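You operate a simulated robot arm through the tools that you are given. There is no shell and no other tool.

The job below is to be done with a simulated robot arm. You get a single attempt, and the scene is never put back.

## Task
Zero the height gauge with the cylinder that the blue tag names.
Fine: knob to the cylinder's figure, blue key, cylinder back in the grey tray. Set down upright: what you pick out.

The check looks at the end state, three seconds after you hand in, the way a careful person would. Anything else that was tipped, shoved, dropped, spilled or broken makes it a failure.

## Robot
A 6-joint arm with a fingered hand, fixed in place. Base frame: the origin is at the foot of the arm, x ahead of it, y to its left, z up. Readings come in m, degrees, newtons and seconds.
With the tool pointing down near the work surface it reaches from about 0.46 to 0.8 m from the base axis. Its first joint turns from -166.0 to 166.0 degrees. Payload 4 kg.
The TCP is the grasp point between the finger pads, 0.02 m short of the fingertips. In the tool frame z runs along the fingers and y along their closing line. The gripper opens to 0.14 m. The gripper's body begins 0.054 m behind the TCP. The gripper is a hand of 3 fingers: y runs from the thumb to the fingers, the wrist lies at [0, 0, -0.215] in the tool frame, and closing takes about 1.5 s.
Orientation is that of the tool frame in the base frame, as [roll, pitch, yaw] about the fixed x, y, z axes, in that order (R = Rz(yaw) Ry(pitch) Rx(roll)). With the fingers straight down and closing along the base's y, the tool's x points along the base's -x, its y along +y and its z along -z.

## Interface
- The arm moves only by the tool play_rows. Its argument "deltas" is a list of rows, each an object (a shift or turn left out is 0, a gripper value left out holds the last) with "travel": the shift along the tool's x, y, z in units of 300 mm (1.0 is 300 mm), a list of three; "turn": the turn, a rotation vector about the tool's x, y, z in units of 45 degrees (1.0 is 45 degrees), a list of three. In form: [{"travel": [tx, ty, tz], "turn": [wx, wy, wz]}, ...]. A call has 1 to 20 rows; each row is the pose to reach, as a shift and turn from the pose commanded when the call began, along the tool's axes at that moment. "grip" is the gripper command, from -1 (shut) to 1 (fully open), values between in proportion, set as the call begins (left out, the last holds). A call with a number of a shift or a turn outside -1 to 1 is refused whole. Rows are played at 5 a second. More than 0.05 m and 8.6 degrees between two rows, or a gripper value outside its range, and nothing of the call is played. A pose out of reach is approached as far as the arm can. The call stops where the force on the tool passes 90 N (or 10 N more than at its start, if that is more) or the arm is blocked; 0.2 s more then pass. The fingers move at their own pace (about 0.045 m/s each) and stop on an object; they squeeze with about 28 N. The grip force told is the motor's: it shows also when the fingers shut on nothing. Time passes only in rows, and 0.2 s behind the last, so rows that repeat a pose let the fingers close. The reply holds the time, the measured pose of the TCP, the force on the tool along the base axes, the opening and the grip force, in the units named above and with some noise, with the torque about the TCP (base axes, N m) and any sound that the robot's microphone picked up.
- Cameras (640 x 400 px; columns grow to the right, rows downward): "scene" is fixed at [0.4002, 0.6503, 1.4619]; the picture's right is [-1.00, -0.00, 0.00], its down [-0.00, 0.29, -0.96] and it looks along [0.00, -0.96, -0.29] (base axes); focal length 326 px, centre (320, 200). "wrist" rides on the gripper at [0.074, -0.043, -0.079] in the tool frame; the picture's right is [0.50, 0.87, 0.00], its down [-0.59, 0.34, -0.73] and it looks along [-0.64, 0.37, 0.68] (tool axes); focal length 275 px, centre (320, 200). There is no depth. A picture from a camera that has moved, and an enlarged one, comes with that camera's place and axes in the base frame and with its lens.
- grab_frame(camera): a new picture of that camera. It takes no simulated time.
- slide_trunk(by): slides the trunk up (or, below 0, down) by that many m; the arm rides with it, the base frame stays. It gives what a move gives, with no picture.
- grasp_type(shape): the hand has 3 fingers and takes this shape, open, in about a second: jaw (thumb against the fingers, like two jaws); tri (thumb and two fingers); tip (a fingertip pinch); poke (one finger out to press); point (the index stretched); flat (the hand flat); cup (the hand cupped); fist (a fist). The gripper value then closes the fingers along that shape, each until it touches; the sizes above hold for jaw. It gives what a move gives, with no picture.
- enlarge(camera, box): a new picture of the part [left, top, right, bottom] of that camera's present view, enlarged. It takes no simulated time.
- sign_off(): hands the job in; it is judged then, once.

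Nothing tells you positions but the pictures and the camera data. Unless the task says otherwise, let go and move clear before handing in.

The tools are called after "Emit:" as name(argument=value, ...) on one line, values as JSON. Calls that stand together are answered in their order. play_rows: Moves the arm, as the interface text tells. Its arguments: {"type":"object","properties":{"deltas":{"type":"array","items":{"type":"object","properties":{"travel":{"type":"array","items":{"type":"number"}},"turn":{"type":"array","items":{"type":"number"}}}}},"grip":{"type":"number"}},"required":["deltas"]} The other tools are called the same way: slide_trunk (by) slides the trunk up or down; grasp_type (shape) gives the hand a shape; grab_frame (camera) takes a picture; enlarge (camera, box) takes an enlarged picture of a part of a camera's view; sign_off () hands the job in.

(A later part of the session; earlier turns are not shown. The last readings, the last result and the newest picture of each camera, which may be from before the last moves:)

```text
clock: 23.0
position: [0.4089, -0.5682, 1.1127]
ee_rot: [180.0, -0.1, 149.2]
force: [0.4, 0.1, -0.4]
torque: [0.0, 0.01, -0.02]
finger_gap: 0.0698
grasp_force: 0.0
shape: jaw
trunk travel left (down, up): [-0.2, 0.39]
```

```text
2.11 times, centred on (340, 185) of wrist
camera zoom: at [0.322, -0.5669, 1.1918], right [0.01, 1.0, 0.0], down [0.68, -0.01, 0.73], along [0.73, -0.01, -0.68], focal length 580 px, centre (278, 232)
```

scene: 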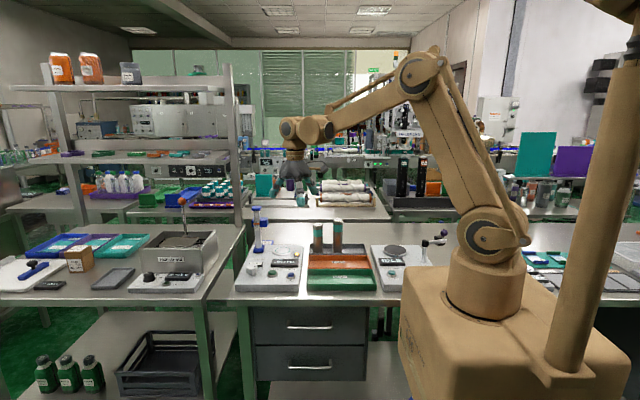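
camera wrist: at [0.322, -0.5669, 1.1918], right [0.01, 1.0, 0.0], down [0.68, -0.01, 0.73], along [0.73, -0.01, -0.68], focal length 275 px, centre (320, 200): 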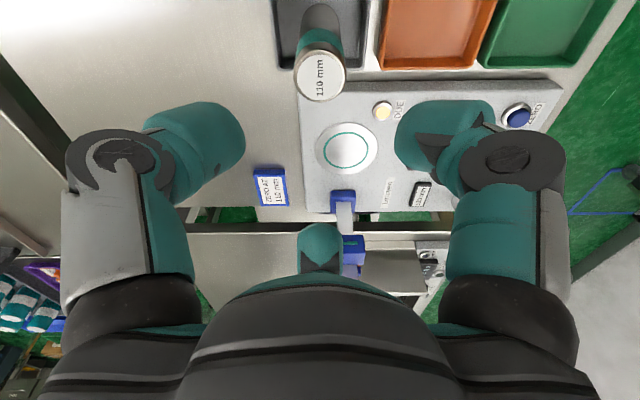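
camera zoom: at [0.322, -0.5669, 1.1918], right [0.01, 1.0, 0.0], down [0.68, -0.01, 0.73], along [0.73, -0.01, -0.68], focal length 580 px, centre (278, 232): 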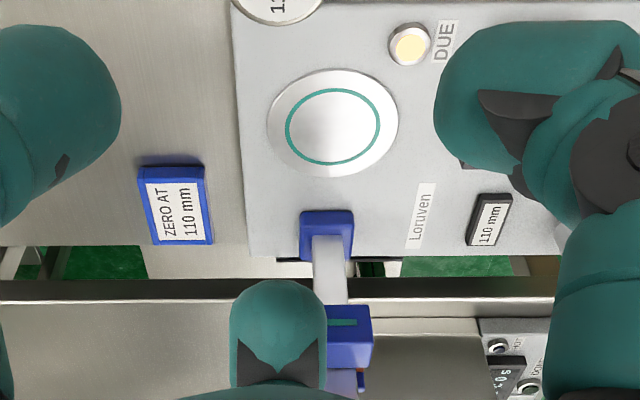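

The cylinder's centre is (0.407, −0.568), within about 1.5 mm of the tool axis. I'll descend around its top with the fingers half open.

Emit:
play_rows(deltas=[{"travel": [0.004, -0.003, 0.1]}, {"travel": [0.004, -0.003, 0.22]}, {"travel": [0.004, -0.003, 0.33]}, {"travel": [0.004, -0.003, 0.41]}, {"travel": [0.004, -0.003, 0.448]}, {"travel": [0.004, -0.003, 0.448]}])

Emit:
grab_frame(camera="wrist")

Emit:
enlarge(camera="scene", box=[280, 190, 380, 265])

```text
clock: 24.4
position: [0.405, -0.5697, 0.9775]
ee_rot: [-180.0, 0.0, 149.0]
force: [0.1, 0.0, 0.2]
torque: [0.02, 0.0, -0.02]
finger_gap: 0.0698
grasp_force: 0.0
shape: jaw
trunk travel left (down, up): [-0.2, 0.39]
```

```text
taken
camera wrist: at [0.318, -0.567, 1.0564], right [0.01, 1.0, 0.0], down [0.68, -0.01, 0.73], along [0.73, -0.01, -0.68], focal length 275 px, centre (320, 200)
```

wrist: 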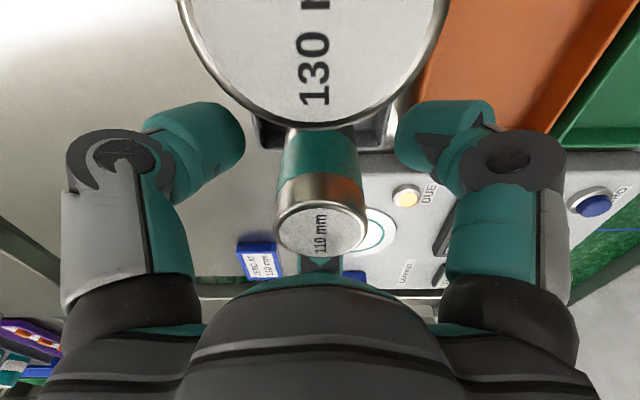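

```text
5.33 times, centred on (330, 228) of scene
camera zoom: at [0.4002, 0.6503, 1.4619], right [-1.0, 0.0, 0.0], down [0.0, 0.29, -0.96], along [0.0, -0.96, -0.29], focal length 1739 px, centre (267, 53)
```

zoom: 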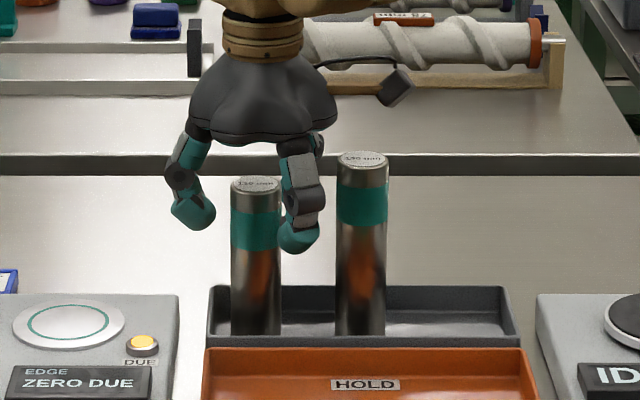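

The cylinder's top sits centred between the fingers, and the 130 mm one is clear. I'll close on it.

Emit:
play_rows(deltas=[{"travel": [0, 0, 0]}, {"travel": [0, 0, 0]}, {"travel": [0, 0, 0]}, {"travel": [0, 0, 0]}, {"travel": [0, 0, 0]}, {"travel": [0, 0, 0]}, {"travel": [0, 0, 0]}], grip=-1)

Emit:
grab_frame(camera="wrist")

Emit:
enlarge(camera="scene", box=[280, 190, 380, 265])

```text
clock: 26.0
position: [0.404, -0.568, 0.9771]
ee_rot: [180.0, 0.0, 149.1]
force: [-0.8, -0.1, 0.4]
torque: [0.0, 0.03, 0.01]
finger_gap: 0.0314
grasp_force: 28.2
shape: jaw
trunk travel left (down, up): [-0.2, 0.39]
```

```text
taken
camera wrist: at [0.3182, -0.5673, 1.0563], right [0.01, 1.0, 0.0], down [0.68, -0.01, 0.73], along [0.73, -0.01, -0.68], focal length 275 px, centre (320, 200)
```

wrist: 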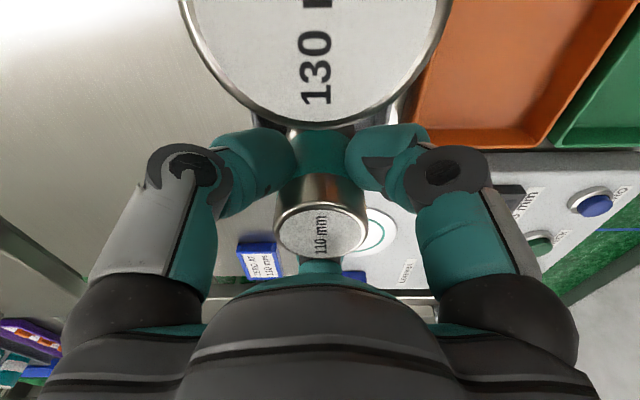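

```text
5.33 times, centred on (330, 228) of scene
camera zoom: at [0.4002, 0.6503, 1.4619], right [-1.0, 0.0, 0.0], down [0.0, 0.29, -0.96], along [0.0, -0.96, -0.29], focal length 1739 px, centre (267, 53)
```

zoom: 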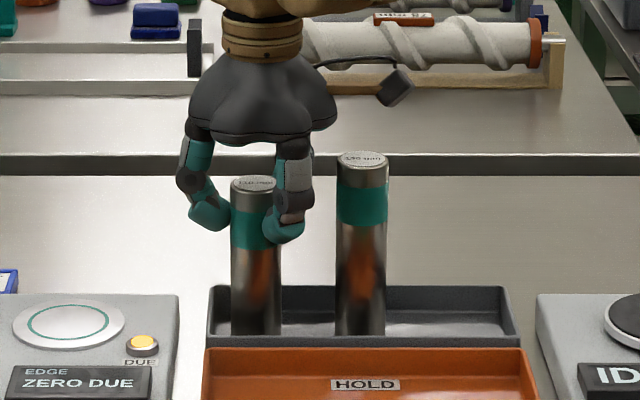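

Gripped at 28 N. I'll lift it straight up 2 cm, then more, watching the force.

Emit:
play_rows(deltas=[{"travel": [0, 0, -0.02]}, {"travel": [0, 0, -0.05]}, {"travel": [0, 0, -0.08]}, {"travel": [0, 0, -0.08]}])

Emit:
enlarge(camera="scene", box=[280, 190, 380, 265])

```text
clock: 27.0
position: [0.4055, -0.5694, 1.0005]
ee_rot: [180.0, 0.1, 149.1]
force: [-0.1, -0.2, -4.4]
torque: [0.02, -0.01, 0.0]
finger_gap: 0.0316
grasp_force: 28.4
shape: jaw
trunk travel left (down, up): [-0.2, 0.39]
```

```text
5.33 times, centred on (330, 228) of scene
camera zoom: at [0.4002, 0.6503, 1.4619], right [-1.0, 0.0, 0.0], down [0.0, 0.29, -0.96], along [0.0, -0.96, -0.29], focal length 1739 px, centre (267, 53)
```

zoom: 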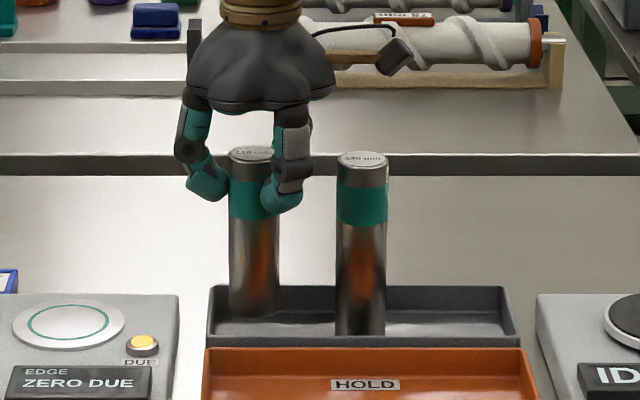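

It lifted cleanly (4.4 N) and hangs upright. I'll raise it further, carry it to above the gauge plate at about (0.546, −0.537), and turn the hand so no finger faces the column.

Emit:
play_rows(deltas=[{"travel": [0, 0, -0.12]}, {"travel": [0, 0, -0.26]}, {"travel": [-0.058, 0.056, -0.265], "turn": [0, 0, 0.167]}, {"travel": [-0.116, 0.111, -0.265], "turn": [0, 0, 0.333]}, {"travel": [-0.175, 0.167, -0.265], "turn": [0, 0, 0.5]}, {"travel": [-0.233, 0.222, -0.265], "turn": [0, 0, 0.667]}, {"travel": [-0.291, 0.278, -0.265], "turn": [0, 0, 0.833]}, {"travel": [-0.349, 0.333, -0.265], "turn": [0, 0, 1.0]}, {"travel": [-0.349, 0.333, -0.265], "turn": [0, 0, 1.0]}])

Emit:
play_rows(deltas=[{"turn": [0, 0, 0.155]}, {"turn": [0, 0, 0.311]}, {"turn": [0, 0, 0.311]}])

Emit:
grab_frame(camera="wrist")

Emit:
enlarge(camera="scene", box=[230, 180, 330, 270])

```text
clock: 29.0
position: [0.547, -0.536, 1.0808]
ee_rot: [180.0, 0.0, 104.1]
force: [-0.5, 0.3, -4.1]
torque: [0.04, 0.01, 0.01]
finger_gap: 0.0313
grasp_force: 27.8
shape: jaw
trunk travel left (down, up): [-0.2, 0.39]
```

```text
clock: 29.8
position: [0.5477, -0.5372, 1.08]
ee_rot: [-180.0, -0.1, 90.1]
force: [-0.6, 0.3, -4.2]
torque: [0.02, 0.01, 0.02]
finger_gap: 0.0314
grasp_force: 27.7
shape: jaw
trunk travel left (down, up): [-0.2, 0.39]
```

```text
taken
camera wrist: at [0.5041, -0.4628, 1.1599], right [0.87, 0.5, 0.0], down [0.34, -0.59, 0.73], along [0.37, -0.64, -0.68], focal length 275 px, centre (320, 200)
```

wrist: 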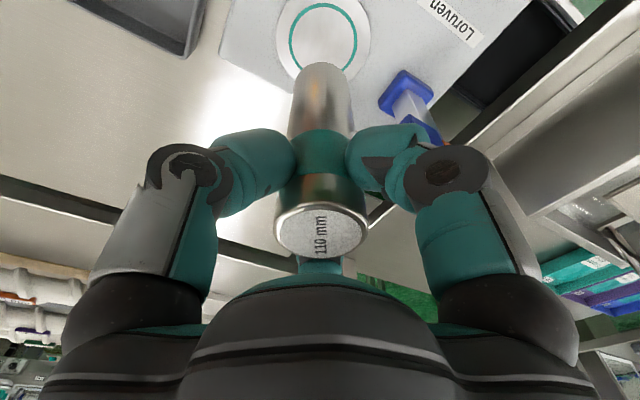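

```text
4.44 times, centred on (280, 225) of scene
camera zoom: at [0.4002, 0.6503, 1.4619], right [-1.0, 0.0, 0.0], down [0.0, 0.29, -0.96], along [0.0, -0.96, -0.29], focal length 1449 px, centre (498, 89)
```

zoom: 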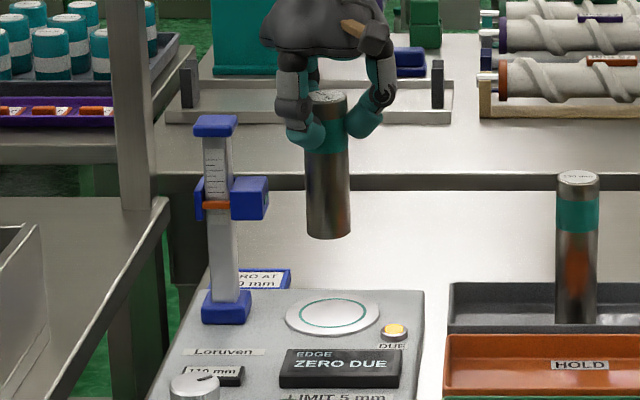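

The cylinder hangs above the plate. I'll zoom in to line it up with the ring before lowering.

Emit:
enlarge(camera="wrist", box=[240, 0, 440, 125])

Emit:
enlarge(camera="scene", box=[270, 235, 326, 270])

```text
3.20 times, centred on (340, 62) of wrist
camera zoom: at [0.5041, -0.4628, 1.1599], right [0.87, 0.5, 0.0], down [0.34, -0.59, 0.73], along [0.37, -0.64, -0.68], focal length 881 px, centre (256, 640)
```

zoom: 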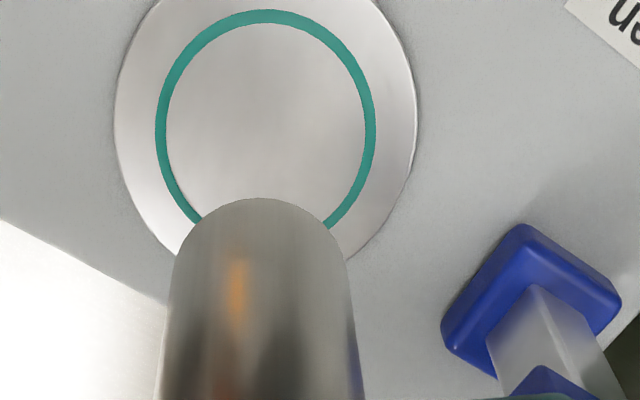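

```text
11.43 times, centred on (298, 252) of scene
camera zoom: at [0.4002, 0.6503, 1.4619], right [-1.0, 0.0, 0.0], down [0.0, 0.29, -0.96], along [0.0, -0.96, -0.29], focal length 3726 px, centre (571, -400)
```

zoom: 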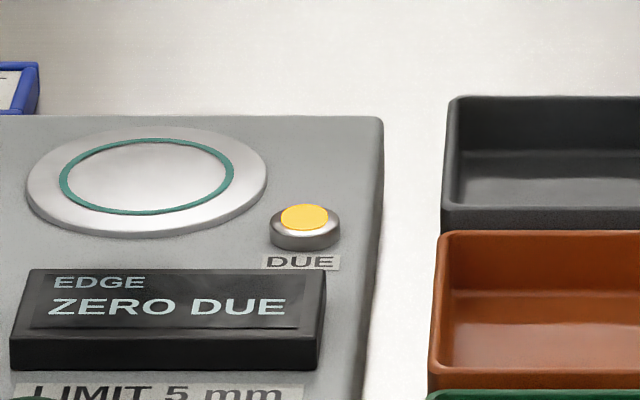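

The ring centre works out to (0.550, −0.5365) with a radius of about 31 mm, so the cylinder is lined up well. I'll lower it to just above the plate and check clearance to the column and block.

Emit:
play_rows(deltas=[{"travel": [0, 0.003, 0.07]}, {"travel": [0, 0.003, 0.14]}, {"travel": [0, 0.003, 0.2]}, {"travel": [0, 0.003, 0.2]}])

Emit:
enlarge(camera="scene", box=[230, 180, 330, 270])

Emit:
grab_frame(camera="wrist")

```text
clock: 30.8
position: [0.5479, -0.5366, 1.02]
ee_rot: [180.0, 0.0, 90.1]
force: [0.4, -0.6, -4.5]
torque: [0.01, 0.0, -0.01]
finger_gap: 0.0316
grasp_force: 27.9
shape: jaw
trunk travel left (down, up): [-0.2, 0.39]
```

```text
4.44 times, centred on (280, 225) of scene
camera zoom: at [0.4002, 0.6503, 1.4619], right [-1.0, 0.0, 0.0], down [0.0, 0.29, -0.96], along [0.0, -0.96, -0.29], focal length 1449 px, centre (498, 89)
```

zoom: 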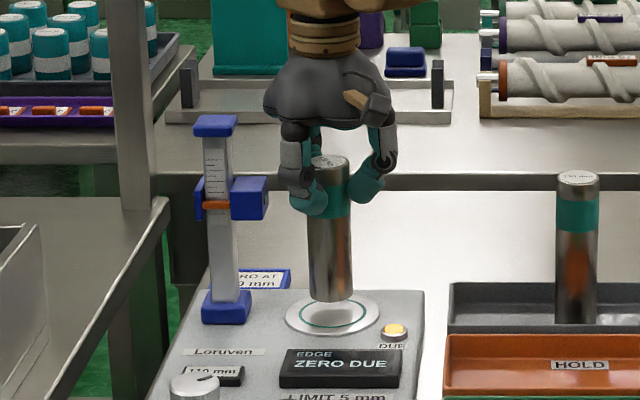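

```text
taken
camera wrist: at [0.504, -0.4635, 1.0996], right [0.86, 0.5, 0.0], down [0.34, -0.59, 0.73], along [0.37, -0.64, -0.68], focal length 275 px, centre (320, 200)
```

wrist: 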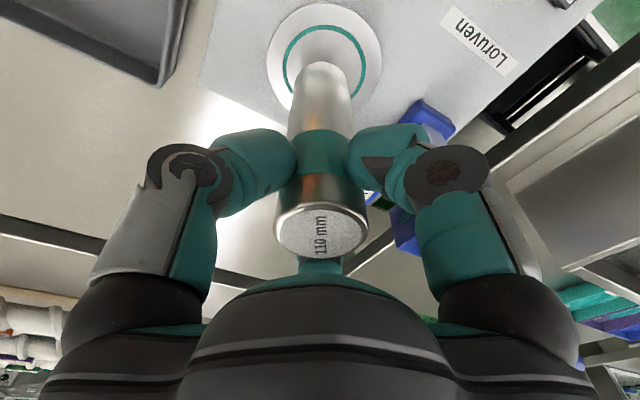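

There's good clearance. I'll lower it gently until the force shows it resting on the plate.

Emit:
play_rows(deltas=[{"travel": [0, 0, 0.04]}, {"travel": [0, 0, 0.08]}, {"travel": [0, 0, 0.093]}, {"travel": [0, 0, 0.093]}])

Emit:
play_rows(deltas=[{"travel": [0, 0, 0.005]}, {"travel": [0, 0, 0.01]}, {"travel": [0, 0, 0.01]}])

Emit:
enlarge(camera="scene", box=[270, 215, 326, 270])

```text
clock: 31.8
position: [0.5459, -0.5339, 0.9982]
ee_rot: [179.7, 0.3, 90.1]
force: [8.6, -6.4, 78.6]
torque: [-0.3, -0.12, 0.03]
finger_gap: 0.0383
grasp_force: 28.2
shape: jaw
trunk travel left (down, up): [-0.2, 0.39]
```

```text
clock: 32.6
position: [0.5455, -0.5346, 0.9943]
ee_rot: [179.9, 0.2, 90.2]
force: [3.2, -5.1, 63.0]
torque: [-0.4, -0.33, 0.07]
finger_gap: 0.0389
grasp_force: 28.4
shape: jaw
trunk travel left (down, up): [-0.2, 0.39]
```

```text
7.27 times, centred on (298, 242) of scene
camera zoom: at [0.4002, 0.6503, 1.4619], right [-1.0, 0.0, 0.0], down [0.0, 0.29, -0.96], along [0.0, -0.96, -0.29], focal length 2371 px, centre (480, -109)
```

zoom: 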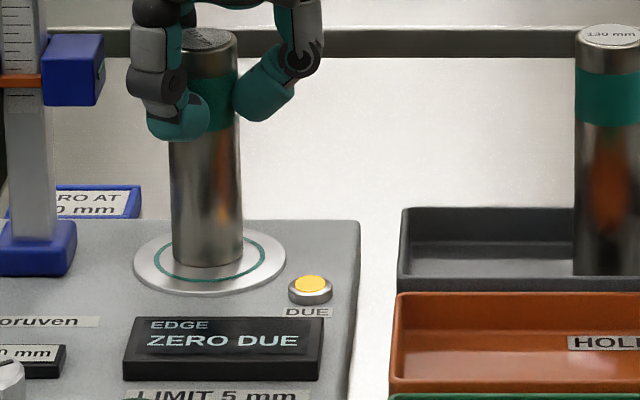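

The cylinder is on the plate, slightly sooner than I'd estimated, and the arm is pressing at about 60 N. I'll back off a few millimetres to relieve that before opening.

Emit:
play_rows(deltas=[{"travel": [0, 0, -0.01]}, {"travel": [0, 0, -0.017]}, {"travel": [0, 0, -0.017]}])

Emit:
grab_frame(camera="wrist")

Emit:
enlarge(camera="scene", box=[230, 190, 330, 270])

```text
clock: 33.4
position: [0.5473, -0.5355, 0.9966]
ee_rot: [179.9, 0.2, 90.1]
force: [-5.0, 2.1, 23.9]
torque: [-0.18, -0.07, -0.02]
finger_gap: 0.0361
grasp_force: 27.8
shape: jaw
trunk travel left (down, up): [-0.2, 0.39]
```

```text
taken
camera wrist: at [0.5027, -0.4613, 1.0757], right [0.86, 0.5, 0.0], down [0.34, -0.59, 0.74], along [0.37, -0.64, -0.68], focal length 275 px, centre (320, 200)
```

wrist: 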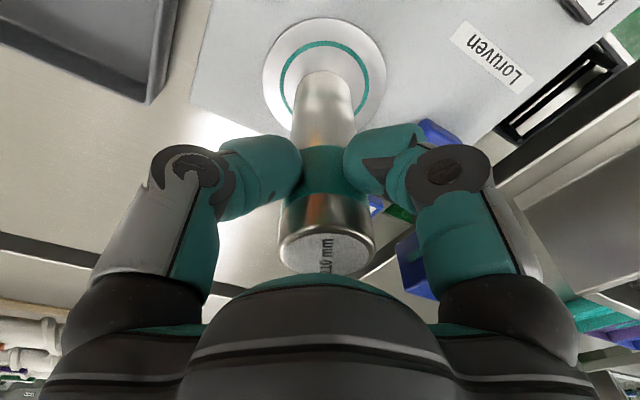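

```text
5.00 times, centred on (280, 230) of scene
camera zoom: at [0.4002, 0.6503, 1.4619], right [-1.0, 0.0, 0.0], down [0.0, 0.29, -0.96], along [0.0, -0.96, -0.29], focal length 1630 px, centre (520, 50)
```

zoom: 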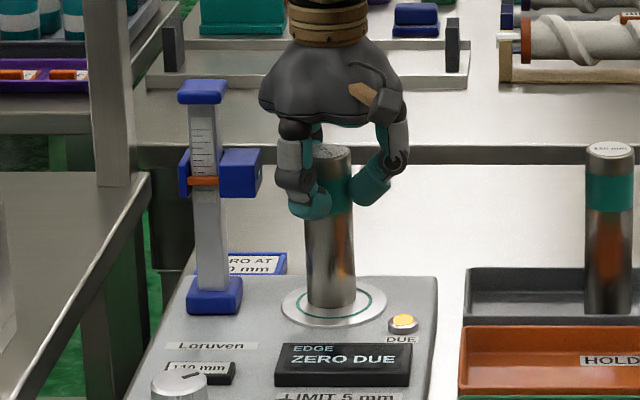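

The residual force is 24 N. I'll relieve another 2.5 mm so the release is neutral.

Emit:
play_rows(deltas=[{"travel": [0, 0, -0.004]}, {"travel": [0, 0, -0.008]}, {"travel": [0, 0, -0.008]}])

Emit:
enlarge(camera="scene", box=[280, 210, 325, 265])

```text
clock: 34.2
position: [0.5484, -0.5362, 0.9992]
ee_rot: [-180.0, 0.0, 90.2]
force: [-2.0, -0.6, 8.7]
torque: [-0.15, -0.03, -0.04]
finger_gap: 0.0344
grasp_force: 27.5
shape: jaw
trunk travel left (down, up): [-0.2, 0.39]
```

```text
7.27 times, centred on (302, 238) of scene
camera zoom: at [0.4002, 0.6503, 1.4619], right [-1.0, 0.0, 0.0], down [0.0, 0.29, -0.96], along [0.0, -0.96, -0.29], focal length 2371 px, centre (447, -73)
```

zoom: 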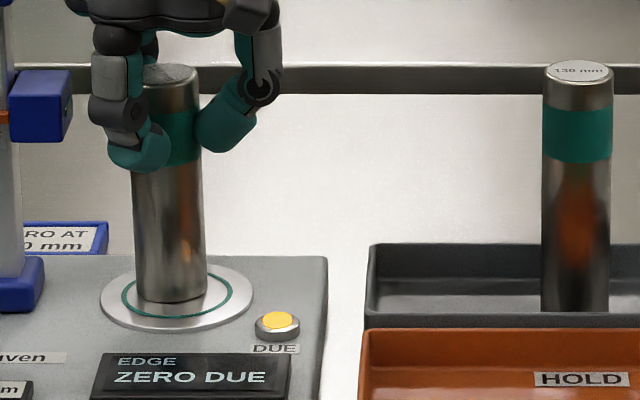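

The cylinder stands upright on the plate inside the ring. I'll open the fingers to release it.

Emit:
play_rows(deltas=[{"travel": [0, 0, 0]}, {"travel": [0, 0, 0]}, {"travel": [0, 0, 0]}, {"travel": [0, 0, 0]}, {"travel": [0, 0, 0]}], grip=0.0)

Emit:
grab_frame(camera="wrist")

Emit:
enlarge(camera="scene", box=[230, 190, 330, 270])

```text
clock: 35.4
position: [0.5481, -0.5364, 0.9977]
ee_rot: [-180.0, 0.0, 90.2]
force: [-0.2, -0.2, 0.3]
torque: [0.01, 0.01, 0.0]
finger_gap: 0.0696
grasp_force: 0.1
shape: jaw
trunk travel left (down, up): [-0.2, 0.39]
```

```text
taken
camera wrist: at [0.5048, -0.4624, 1.0768], right [0.86, 0.5, 0.0], down [0.34, -0.59, 0.73], along [0.37, -0.64, -0.68], focal length 275 px, centre (320, 200)
```

wrist: 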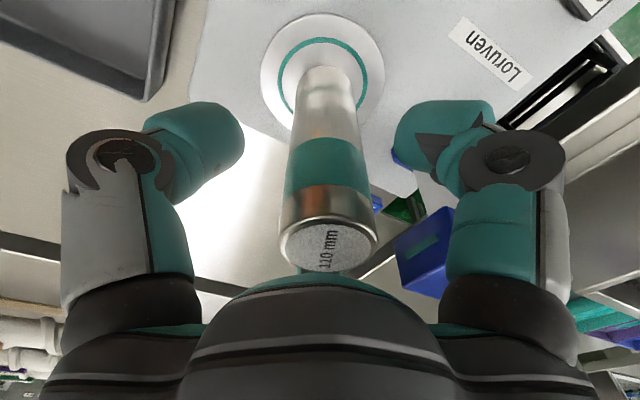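

```text
5.00 times, centred on (280, 230) of scene
camera zoom: at [0.4002, 0.6503, 1.4619], right [-1.0, 0.0, 0.0], down [0.0, 0.29, -0.96], along [0.0, -0.96, -0.29], focal length 1630 px, centre (520, 50)
```

zoom: 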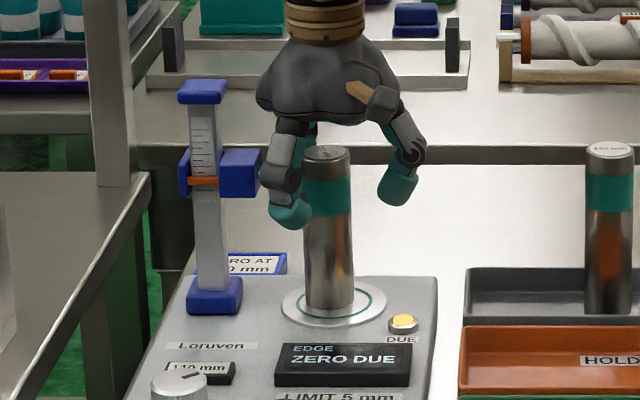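

The cylinder is free and standing. I'll take close-ups to confirm it sits flat on the plate.

Emit:
enlarge(camera="scene", box=[284, 215, 308, 260])

Emit:
enlarge(camera="wrist", box=[240, 0, 420, 140])

Emit:
enlarge(camera="wrist", box=[240, 120, 420, 290])

```text
8.89 times, centred on (296, 238) of scene
camera zoom: at [0.4002, 0.6503, 1.4619], right [-1.0, 0.0, 0.0], down [0.0, 0.29, -0.96], along [0.0, -0.96, -0.29], focal length 2898 px, centre (533, -133)
```

zoom: 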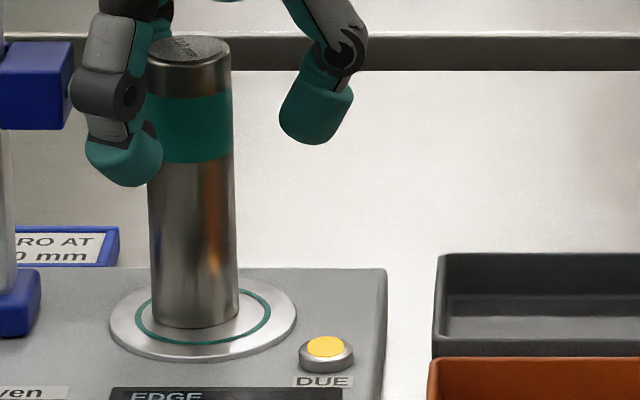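

```text
2.86 times, centred on (330, 70) of wrist
camera zoom: at [0.5048, -0.4624, 1.0768], right [0.86, 0.5, 0.0], down [0.34, -0.59, 0.73], along [0.37, -0.64, -0.68], focal length 786 px, centre (291, 571)
```

zoom: 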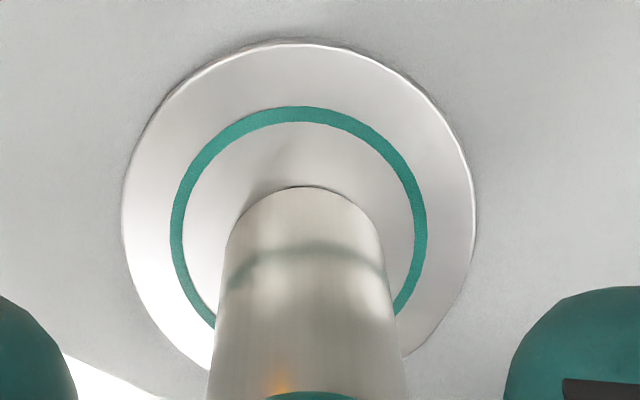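

```text
2.35 times, centred on (330, 205) of wrist
camera zoom: at [0.5048, -0.4624, 1.0768], right [0.86, 0.5, 0.0], down [0.34, -0.59, 0.73], along [0.37, -0.64, -0.68], focal length 648 px, centre (296, 188)
```

zoom: 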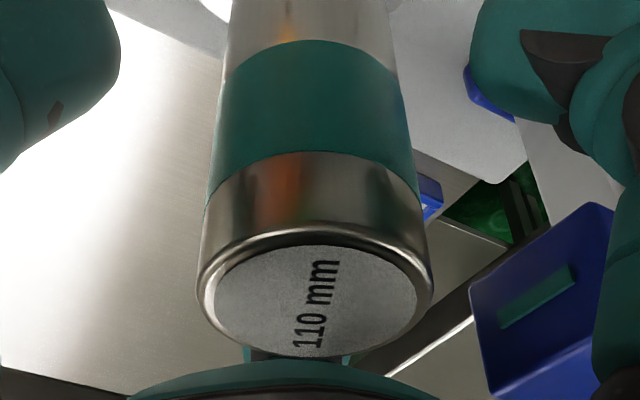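

It stands flat on the plate, a few millimetres off the ring's centre and well inside it. The cylinder is physically about 13 cm tall, because the tray wall had hidden its foot. That explains the early contact, and I'll use it for the return. Next I'll rise straight up and go over to the blue key.

Emit:
play_rows(deltas=[{"travel": [0, 0, -0.06]}, {"travel": [0, 0, -0.15]}, {"travel": [0, 0, -0.27]}, {"travel": [0, 0, -0.37]}, {"travel": [0, 0, -0.37]}])

Emit:
play_rows(deltas=[{"travel": [0.135, -0.033, 0]}, {"travel": [0.27, -0.065, 0]}, {"travel": [0.404, -0.098, 0]}, {"travel": [0.539, -0.13, 0]}, {"travel": [0.673, -0.163, 0]}, {"travel": [0.673, -0.163, 0]}])

Emit:
grab_frame(camera="scene")

Emit:
grab_frame(camera="wrist")

```text
clock: 36.6
position: [0.5484, -0.5386, 1.1092]
ee_rot: [179.9, -0.1, 90.0]
force: [0.4, -0.5, 0.4]
torque: [0.03, 0.01, 0.02]
finger_gap: 0.0695
grasp_force: 0.0
shape: jaw
trunk travel left (down, up): [-0.2, 0.39]
```

```text
clock: 38.0
position: [0.4976, -0.334, 1.1065]
ee_rot: [-180.0, 0.0, 90.1]
force: [0.2, 0.7, 0.9]
torque: [0.0, -0.03, 0.0]
finger_gap: 0.0697
grasp_force: 0.1
shape: jaw
trunk travel left (down, up): [-0.2, 0.39]
```

```text
taken
```

scene: 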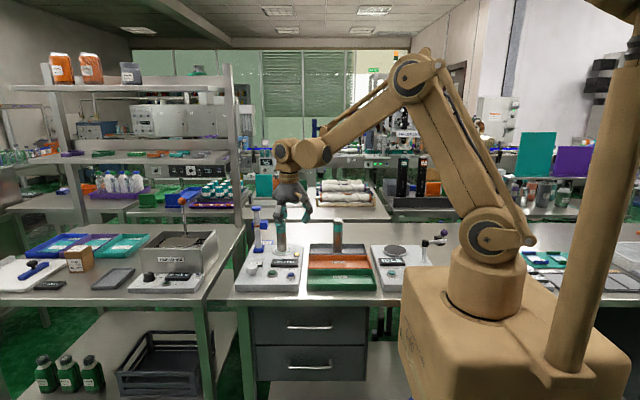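

```text
taken
camera wrist: at [0.4535, -0.2605, 1.1863], right [0.86, 0.5, 0.0], down [0.34, -0.59, 0.73], along [0.37, -0.64, -0.68], focal length 275 px, centre (320, 200)
```

wrist: 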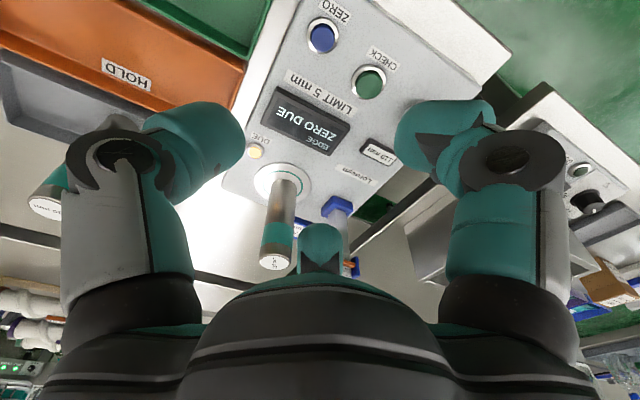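

The cylinder stands on the plate and the hand is above the blue key. I'll shape the hand to poke and see where the fingertip ends up.

Emit:
grasp_type(shape="poke")

Emit:
grab_frame(camera="wrist")

Emit:
enlarge(camera="scene", box=[240, 160, 360, 240])

```text
clock: 38.9
position: [0.4974, -0.3342, 1.1067]
ee_rot: [179.9, 0.0, 90.2]
force: [-0.1, -0.5, -0.2]
torque: [0.02, 0.04, 0.03]
finger_gap: 0.0
grasp_force: 0.1
shape: poke
trunk travel left (down, up): [-0.2, 0.39]
```

```text
taken
camera wrist: at [0.4534, -0.2603, 1.1865], right [0.86, 0.5, 0.0], down [0.34, -0.59, 0.73], along [0.37, -0.64, -0.68], focal length 275 px, centre (320, 200)
```

wrist: 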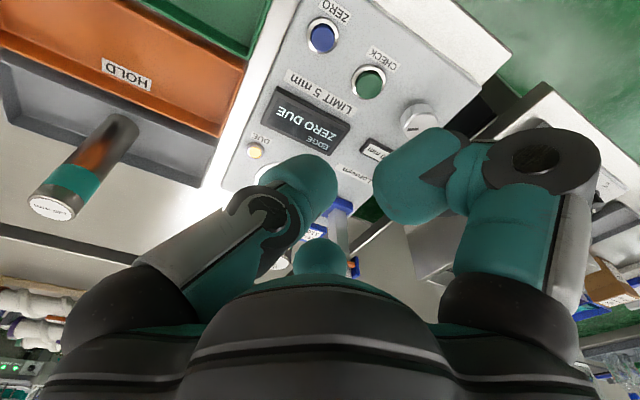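

```text
5.00 times, centred on (300, 200) of scene
camera zoom: at [0.4002, 0.6503, 1.4619], right [-1.0, 0.0, 0.0], down [0.0, 0.29, -0.96], along [0.0, -0.96, -0.29], focal length 1630 px, centre (420, 200)
```

zoom: 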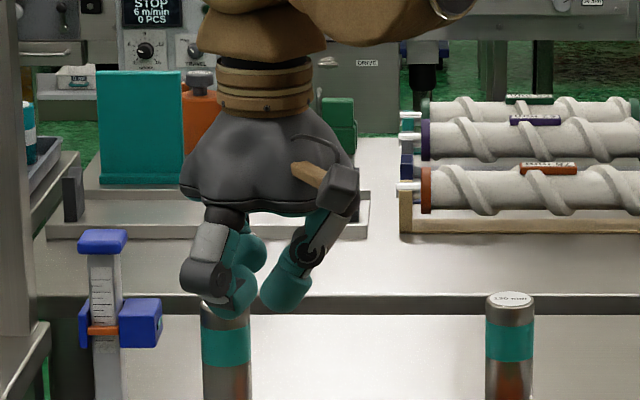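

Emit:
enlarge(camera="scene", box=[270, 195, 320, 230])

Emit:
enlarge(camera="wrist", box=[220, 110, 480, 290])

```text
11.43 times, centred on (295, 212) of scene
camera zoom: at [0.4002, 0.6503, 1.4619], right [-1.0, 0.0, 0.0], down [0.0, 0.29, -0.96], along [0.0, -0.96, -0.29], focal length 3726 px, centre (606, 57)
```

zoom: 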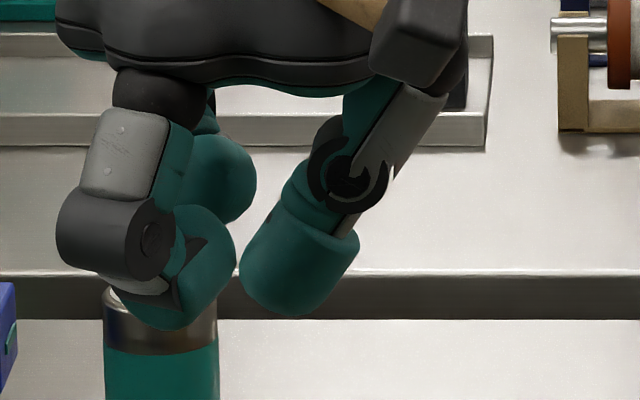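

```text
2.22 times, centred on (350, 200) of wrist
camera zoom: at [0.4534, -0.2603, 1.1865], right [0.86, 0.5, 0.0], down [0.34, -0.59, 0.73], along [0.37, -0.64, -0.68], focal length 612 px, centre (253, 200)
```

zoom: 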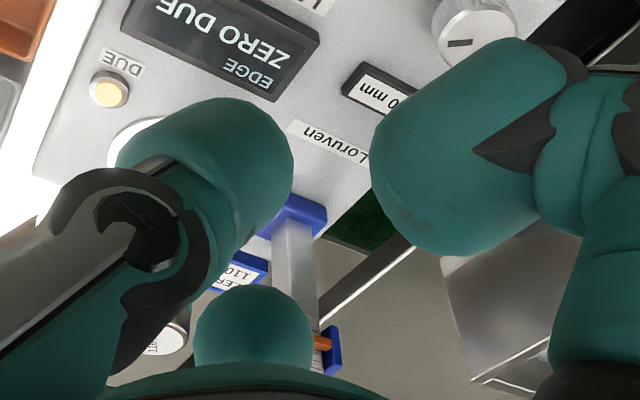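

In poke shape the extended thumb tip sits about 19 mm below and 7.5 mm to the −x side of the TCP. The curled fingers stay about 11 mm higher. I'll shift so the tip is over the blue key at (0.4987, −0.3335) and descend to just above it.

Emit:
play_rows(deltas=[{"travel": [0.002, 0.029, 0.12]}, {"travel": [0.002, 0.029, 0.25]}, {"travel": [0.002, 0.029, 0.38]}, {"travel": [0.002, 0.029, 0.49]}, {"travel": [0.002, 0.029, 0.57]}, {"travel": [0.002, 0.029, 0.57]}])

Emit:
enlarge(camera="scene", box=[260, 235, 310, 285])

Emit:
grab_frame(camera="wrist")

```text
clock: 40.3
position: [0.5065, -0.3358, 0.9364]
ee_rot: [180.0, 0.1, 90.1]
force: [0.4, -0.3, 0.1]
torque: [-0.02, 0.0, -0.01]
finger_gap: 0.0002
grasp_force: 0.1
shape: poke
trunk travel left (down, up): [-0.2, 0.39]
```

```text
8.00 times, centred on (285, 260) of scene
camera zoom: at [0.4002, 0.6503, 1.4619], right [-1.0, 0.0, 0.0], down [0.0, 0.29, -0.96], along [0.0, -0.96, -0.29], focal length 2608 px, centre (600, -280)
```

zoom: 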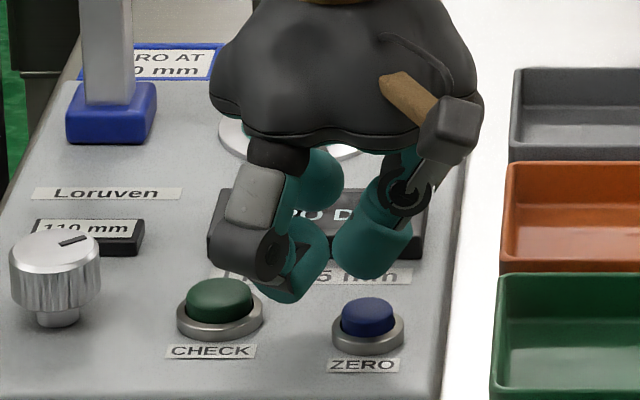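

```text
taken
camera wrist: at [0.4631, -0.2612, 1.0163], right [0.86, 0.5, 0.0], down [0.34, -0.59, 0.73], along [0.37, -0.64, -0.68], focal length 275 px, centre (320, 200)
```

wrist: 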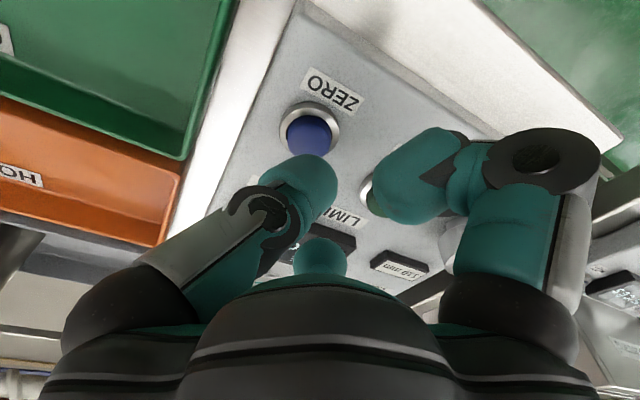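

The tip is near the key. I'll zoom in closely from both cameras to align exactly before pressing.

Emit:
enlarge(camera="scene", box=[278, 255, 302, 285])

Emit:
enlarge(camera="wrist", box=[240, 80, 400, 220])

```text
13.33 times, centred on (290, 270) of scene
camera zoom: at [0.4002, 0.6503, 1.4619], right [-1.0, 0.0, 0.0], down [0.0, 0.29, -0.96], along [0.0, -0.96, -0.29], focal length 4346 px, centre (720, -733)
```

zoom: 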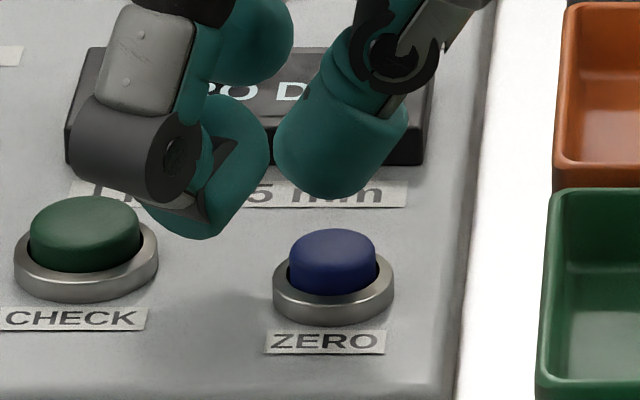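

```text
2.86 times, centred on (320, 150) of wrist
camera zoom: at [0.4631, -0.2612, 1.0163], right [0.86, 0.5, 0.0], down [0.34, -0.59, 0.73], along [0.37, -0.64, -0.68], focal length 786 px, centre (320, 343)
```

zoom: 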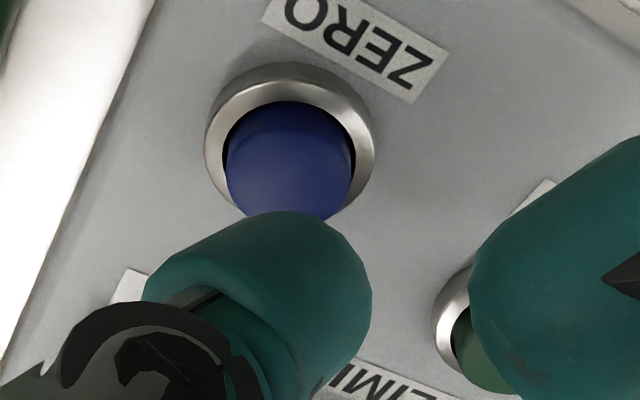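

The tip is aligned with the key to within about 2 mm and sits about 15 mm above it. I'll come down in small steps and watch the force.

Emit:
play_rows(deltas=[{"travel": [0, 0.003, 0.02]}, {"travel": [0, 0.003, 0.045]}, {"travel": [0, 0.003, 0.045]}])

Emit:
play_rows(deltas=[{"travel": [0, 0, 0.005]}, {"travel": [0, 0, 0.01]}, {"travel": [0, 0, 0.01]}])

Emit:
enlarge(camera="scene", box=[260, 240, 310, 285])

```text
clock: 41.1
position: [0.5074, -0.3349, 0.9246]
ee_rot: [-179.9, -0.1, 90.1]
force: [1.0, 0.5, 0.3]
torque: [-0.02, 0.01, -0.03]
finger_gap: 0.0
grasp_force: 0.2
shape: poke
trunk travel left (down, up): [-0.2, 0.39]
```

```text
clock: 41.9
position: [0.508, -0.3357, 0.9202]
ee_rot: [-180.0, 0.0, 90.2]
force: [-0.4, 0.2, 1.6]
torque: [-0.01, 0.01, -0.01]
finger_gap: 0.0
grasp_force: 0.0
shape: poke
trunk travel left (down, up): [-0.2, 0.39]
```

```text
8.89 times, centred on (285, 262) of scene
camera zoom: at [0.4002, 0.6503, 1.4619], right [-1.0, 0.0, 0.0], down [0.0, 0.29, -0.96], along [0.0, -0.96, -0.29], focal length 2898 px, centre (631, -356)
```

zoom: 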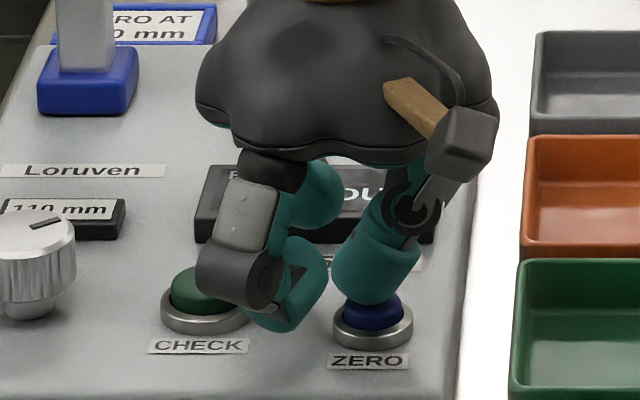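

The tip is right at the key top. I'll press down in 1.5 mm steps.

Emit:
play_rows(deltas=[{"travel": [0, 0, 0.005]}, {"travel": [0, 0, 0.005]}])

Emit:
play_rows(deltas=[{"travel": [0, 0, 0.005]}, {"travel": [0, 0, 0.005]}])

Emit:
enlarge(camera="scene", box=[260, 240, 310, 285])

```text
clock: 42.5
position: [0.5078, -0.3354, 0.9183]
ee_rot: [180.0, 0.1, 90.2]
force: [0.6, -1.1, 0.8]
torque: [-0.01, 0.02, 0.02]
finger_gap: 0.0
grasp_force: 0.0
shape: poke
trunk travel left (down, up): [-0.2, 0.39]
heard: click
```

```text
clock: 43.1
position: [0.5088, -0.3348, 0.9171]
ee_rot: [180.0, -0.1, 90.1]
force: [-0.3, -0.9, 3.0]
torque: [-0.06, 0.04, -0.01]
finger_gap: 0.0
grasp_force: 0.1
shape: poke
trunk travel left (down, up): [-0.2, 0.39]
```

```text
8.89 times, centred on (285, 262) of scene
camera zoom: at [0.4002, 0.6503, 1.4619], right [-1.0, 0.0, 0.0], down [0.0, 0.29, -0.96], along [0.0, -0.96, -0.29], focal length 2898 px, centre (631, -356)
```

zoom: 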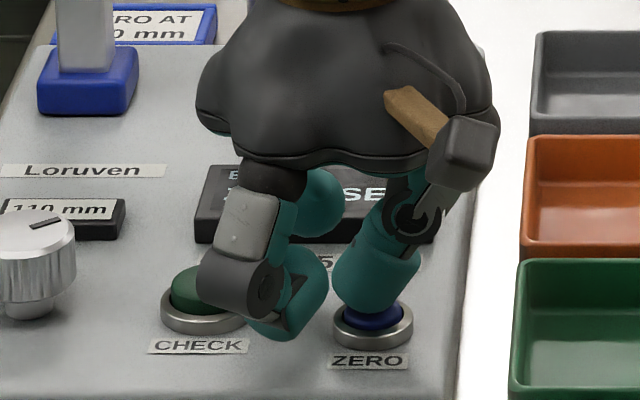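

I heard the click and the display changed. I'll lift off and read it.

Emit:
play_rows(deltas=[{"travel": [0, 0, -0.06]}, {"travel": [0, 0, -0.18]}, {"travel": [0, 0, -0.32]}, {"travel": [0, 0, -0.46]}, {"travel": [0, 0, -0.6]}, {"travel": [0, 0, -0.64]}, {"travel": [0, 0, -0.64]}])

Emit:
enlarge(camera="scene", box=[240, 210, 320, 285])

Emit:
grab_frame(camera="wrist")

```text
clock: 44.7
position: [0.5069, -0.3361, 1.1091]
ee_rot: [-180.0, -0.1, 90.2]
force: [0.9, -0.9, -1.2]
torque: [0.02, 0.01, 0.02]
finger_gap: 0.0
grasp_force: 0.1
shape: poke
trunk travel left (down, up): [-0.2, 0.39]
```

```text
5.33 times, centred on (280, 248) of scene
camera zoom: at [0.4002, 0.6503, 1.4619], right [-1.0, 0.0, 0.0], down [0.0, 0.29, -0.96], along [0.0, -0.96, -0.29], focal length 1739 px, centre (533, -53)
```

zoom: 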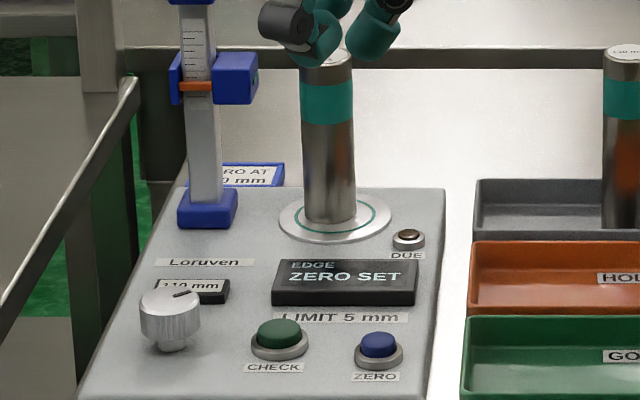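

```text
taken
camera wrist: at [0.4641, -0.2619, 1.1896], right [0.86, 0.5, 0.0], down [0.34, -0.59, 0.73], along [0.37, -0.64, -0.68], focal length 275 px, centre (320, 200)
```

wrist: 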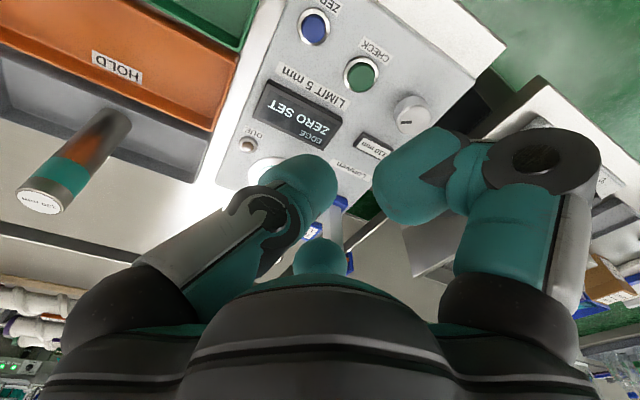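

The display reads "EDGE ZERO SET", the DUE lamp is off and the window still shows 110 mm. Next I'll take the cylinder back. I'll return to the jaw shape, half open, and go above it.

Emit:
grasp_type(shape="jaw")

Emit:
play_rows(deltas=[{"travel": [0, 0, -0.067]}, {"travel": [0, 0, -0.067]}, {"travel": [-0.134, 0.03, -0.067]}, {"travel": [-0.268, 0.059, -0.067]}, {"travel": [-0.403, 0.089, -0.067]}, {"travel": [-0.537, 0.118, -0.067]}, {"travel": [-0.671, 0.148, -0.067]}, {"travel": [-0.671, 0.148, -0.067]}], grip=0.0)

Emit:
grab_frame(camera="wrist")

Emit:
enlarge(camera="wrist", box=[240, 0, 440, 125])

Emit:
enlarge(camera="scene", box=[240, 180, 330, 260])

```text
clock: 45.6
position: [0.5073, -0.3361, 1.1097]
ee_rot: [-180.0, 0.0, 90.1]
force: [0.4, -0.2, 0.4]
torque: [0.0, 0.0, 0.0]
finger_gap: 0.1401
grasp_force: 0.1
shape: jaw
trunk travel left (down, up): [-0.2, 0.39]
```

```text
clock: 47.4
position: [0.5539, -0.5344, 1.1308]
ee_rot: [-180.0, 0.1, 90.1]
force: [-0.4, -0.6, 0.6]
torque: [-0.02, 0.0, -0.03]
finger_gap: 0.0705
grasp_force: 0.1
shape: jaw
trunk travel left (down, up): [-0.2, 0.39]
```

```text
taken
camera wrist: at [0.51, -0.4608, 1.211], right [0.86, 0.5, 0.0], down [0.34, -0.59, 0.73], along [0.37, -0.64, -0.68], focal length 275 px, centre (320, 200)
```

wrist: 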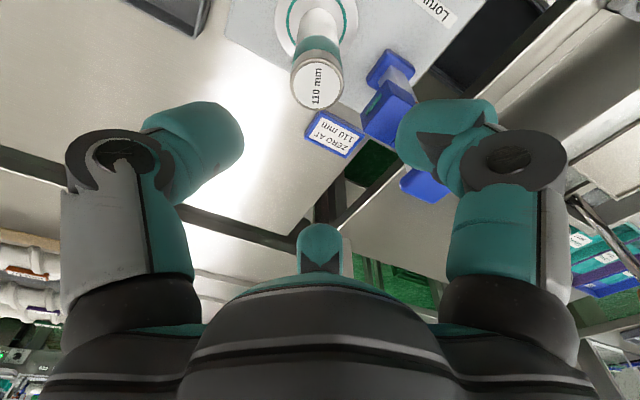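

```text
3.20 times, centred on (340, 62) of wrist
camera zoom: at [0.51, -0.4608, 1.211], right [0.86, 0.5, 0.0], down [0.34, -0.59, 0.73], along [0.37, -0.64, -0.68], focal length 881 px, centre (256, 640)
```

zoom: 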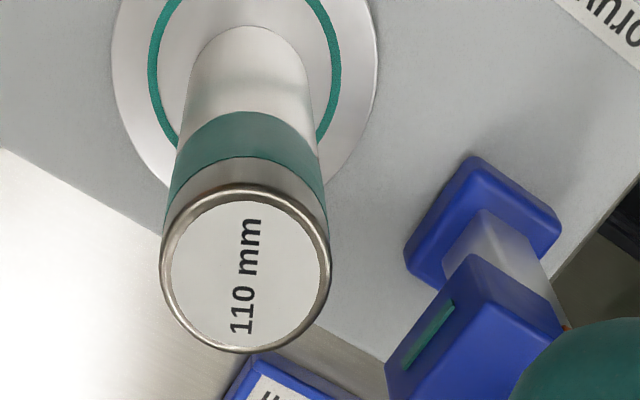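

```text
5.00 times, centred on (285, 220) of scene
camera zoom: at [0.4002, 0.6503, 1.4619], right [-1.0, 0.0, 0.0], down [0.0, 0.29, -0.96], along [0.0, -0.96, -0.29], focal length 1630 px, centre (495, 100)
```

zoom: 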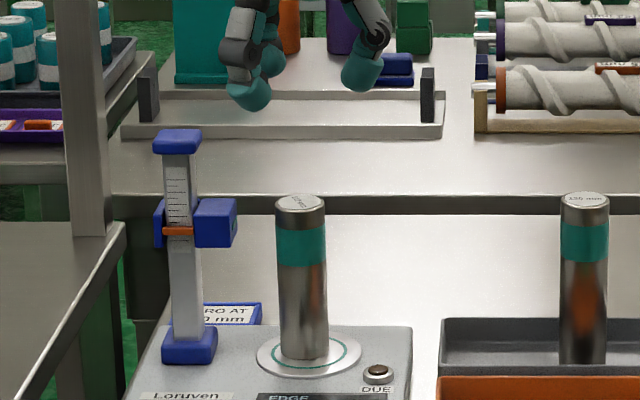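

The cylinder top is at (0.552, −0.5385, 1.0165). I'll descend around it to the same relative grip height as in the tray.

Emit:
play_rows(deltas=[{"travel": [-0.013, -0.003, 0.1]}, {"travel": [-0.013, -0.003, 0.2]}, {"travel": [-0.013, -0.003, 0.3]}, {"travel": [-0.013, -0.003, 0.38]}, {"travel": [-0.013, -0.003, 0.428]}, {"travel": [-0.013, -0.003, 0.428]}])

Emit:
grab_frame(camera="wrist")

Emit:
enlarge(camera="scene", box=[240, 190, 330, 260])

```text
clock: 48.8
position: [0.5524, -0.5397, 1.0009]
ee_rot: [-180.0, 0.0, 90.1]
force: [0.5, 0.2, -0.3]
torque: [0.0, 0.0, -0.02]
finger_gap: 0.0703
grasp_force: 0.0
shape: jaw
trunk travel left (down, up): [-0.2, 0.39]
```

```text
taken
camera wrist: at [0.5089, -0.4653, 1.0805], right [0.86, 0.5, 0.0], down [0.34, -0.59, 0.73], along [0.37, -0.64, -0.68], focal length 275 px, centre (320, 200)
```

wrist: 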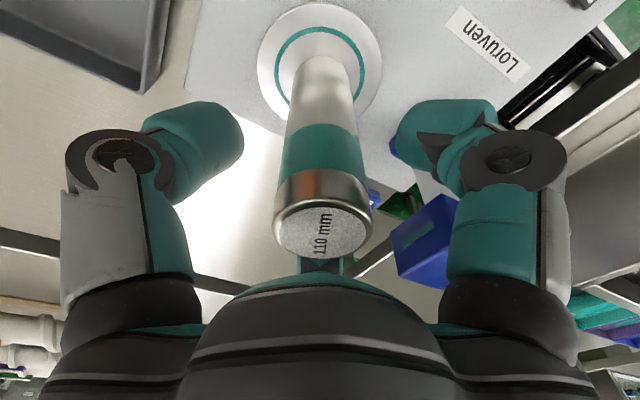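

```text
5.71 times, centred on (285, 225) of scene
camera zoom: at [0.4002, 0.6503, 1.4619], right [-1.0, 0.0, 0.0], down [0.0, 0.29, -0.96], along [0.0, -0.96, -0.29], focal length 1863 px, centre (520, 57)
```

zoom: 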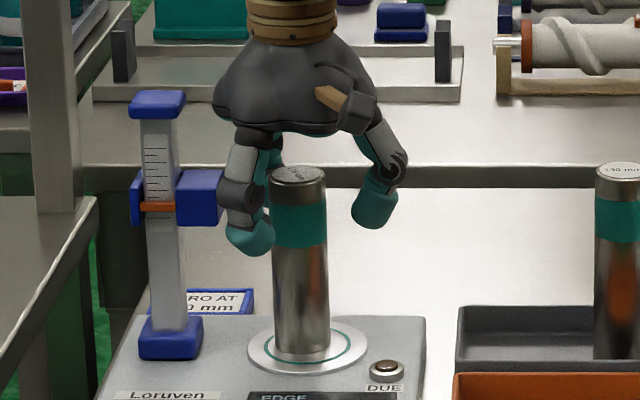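

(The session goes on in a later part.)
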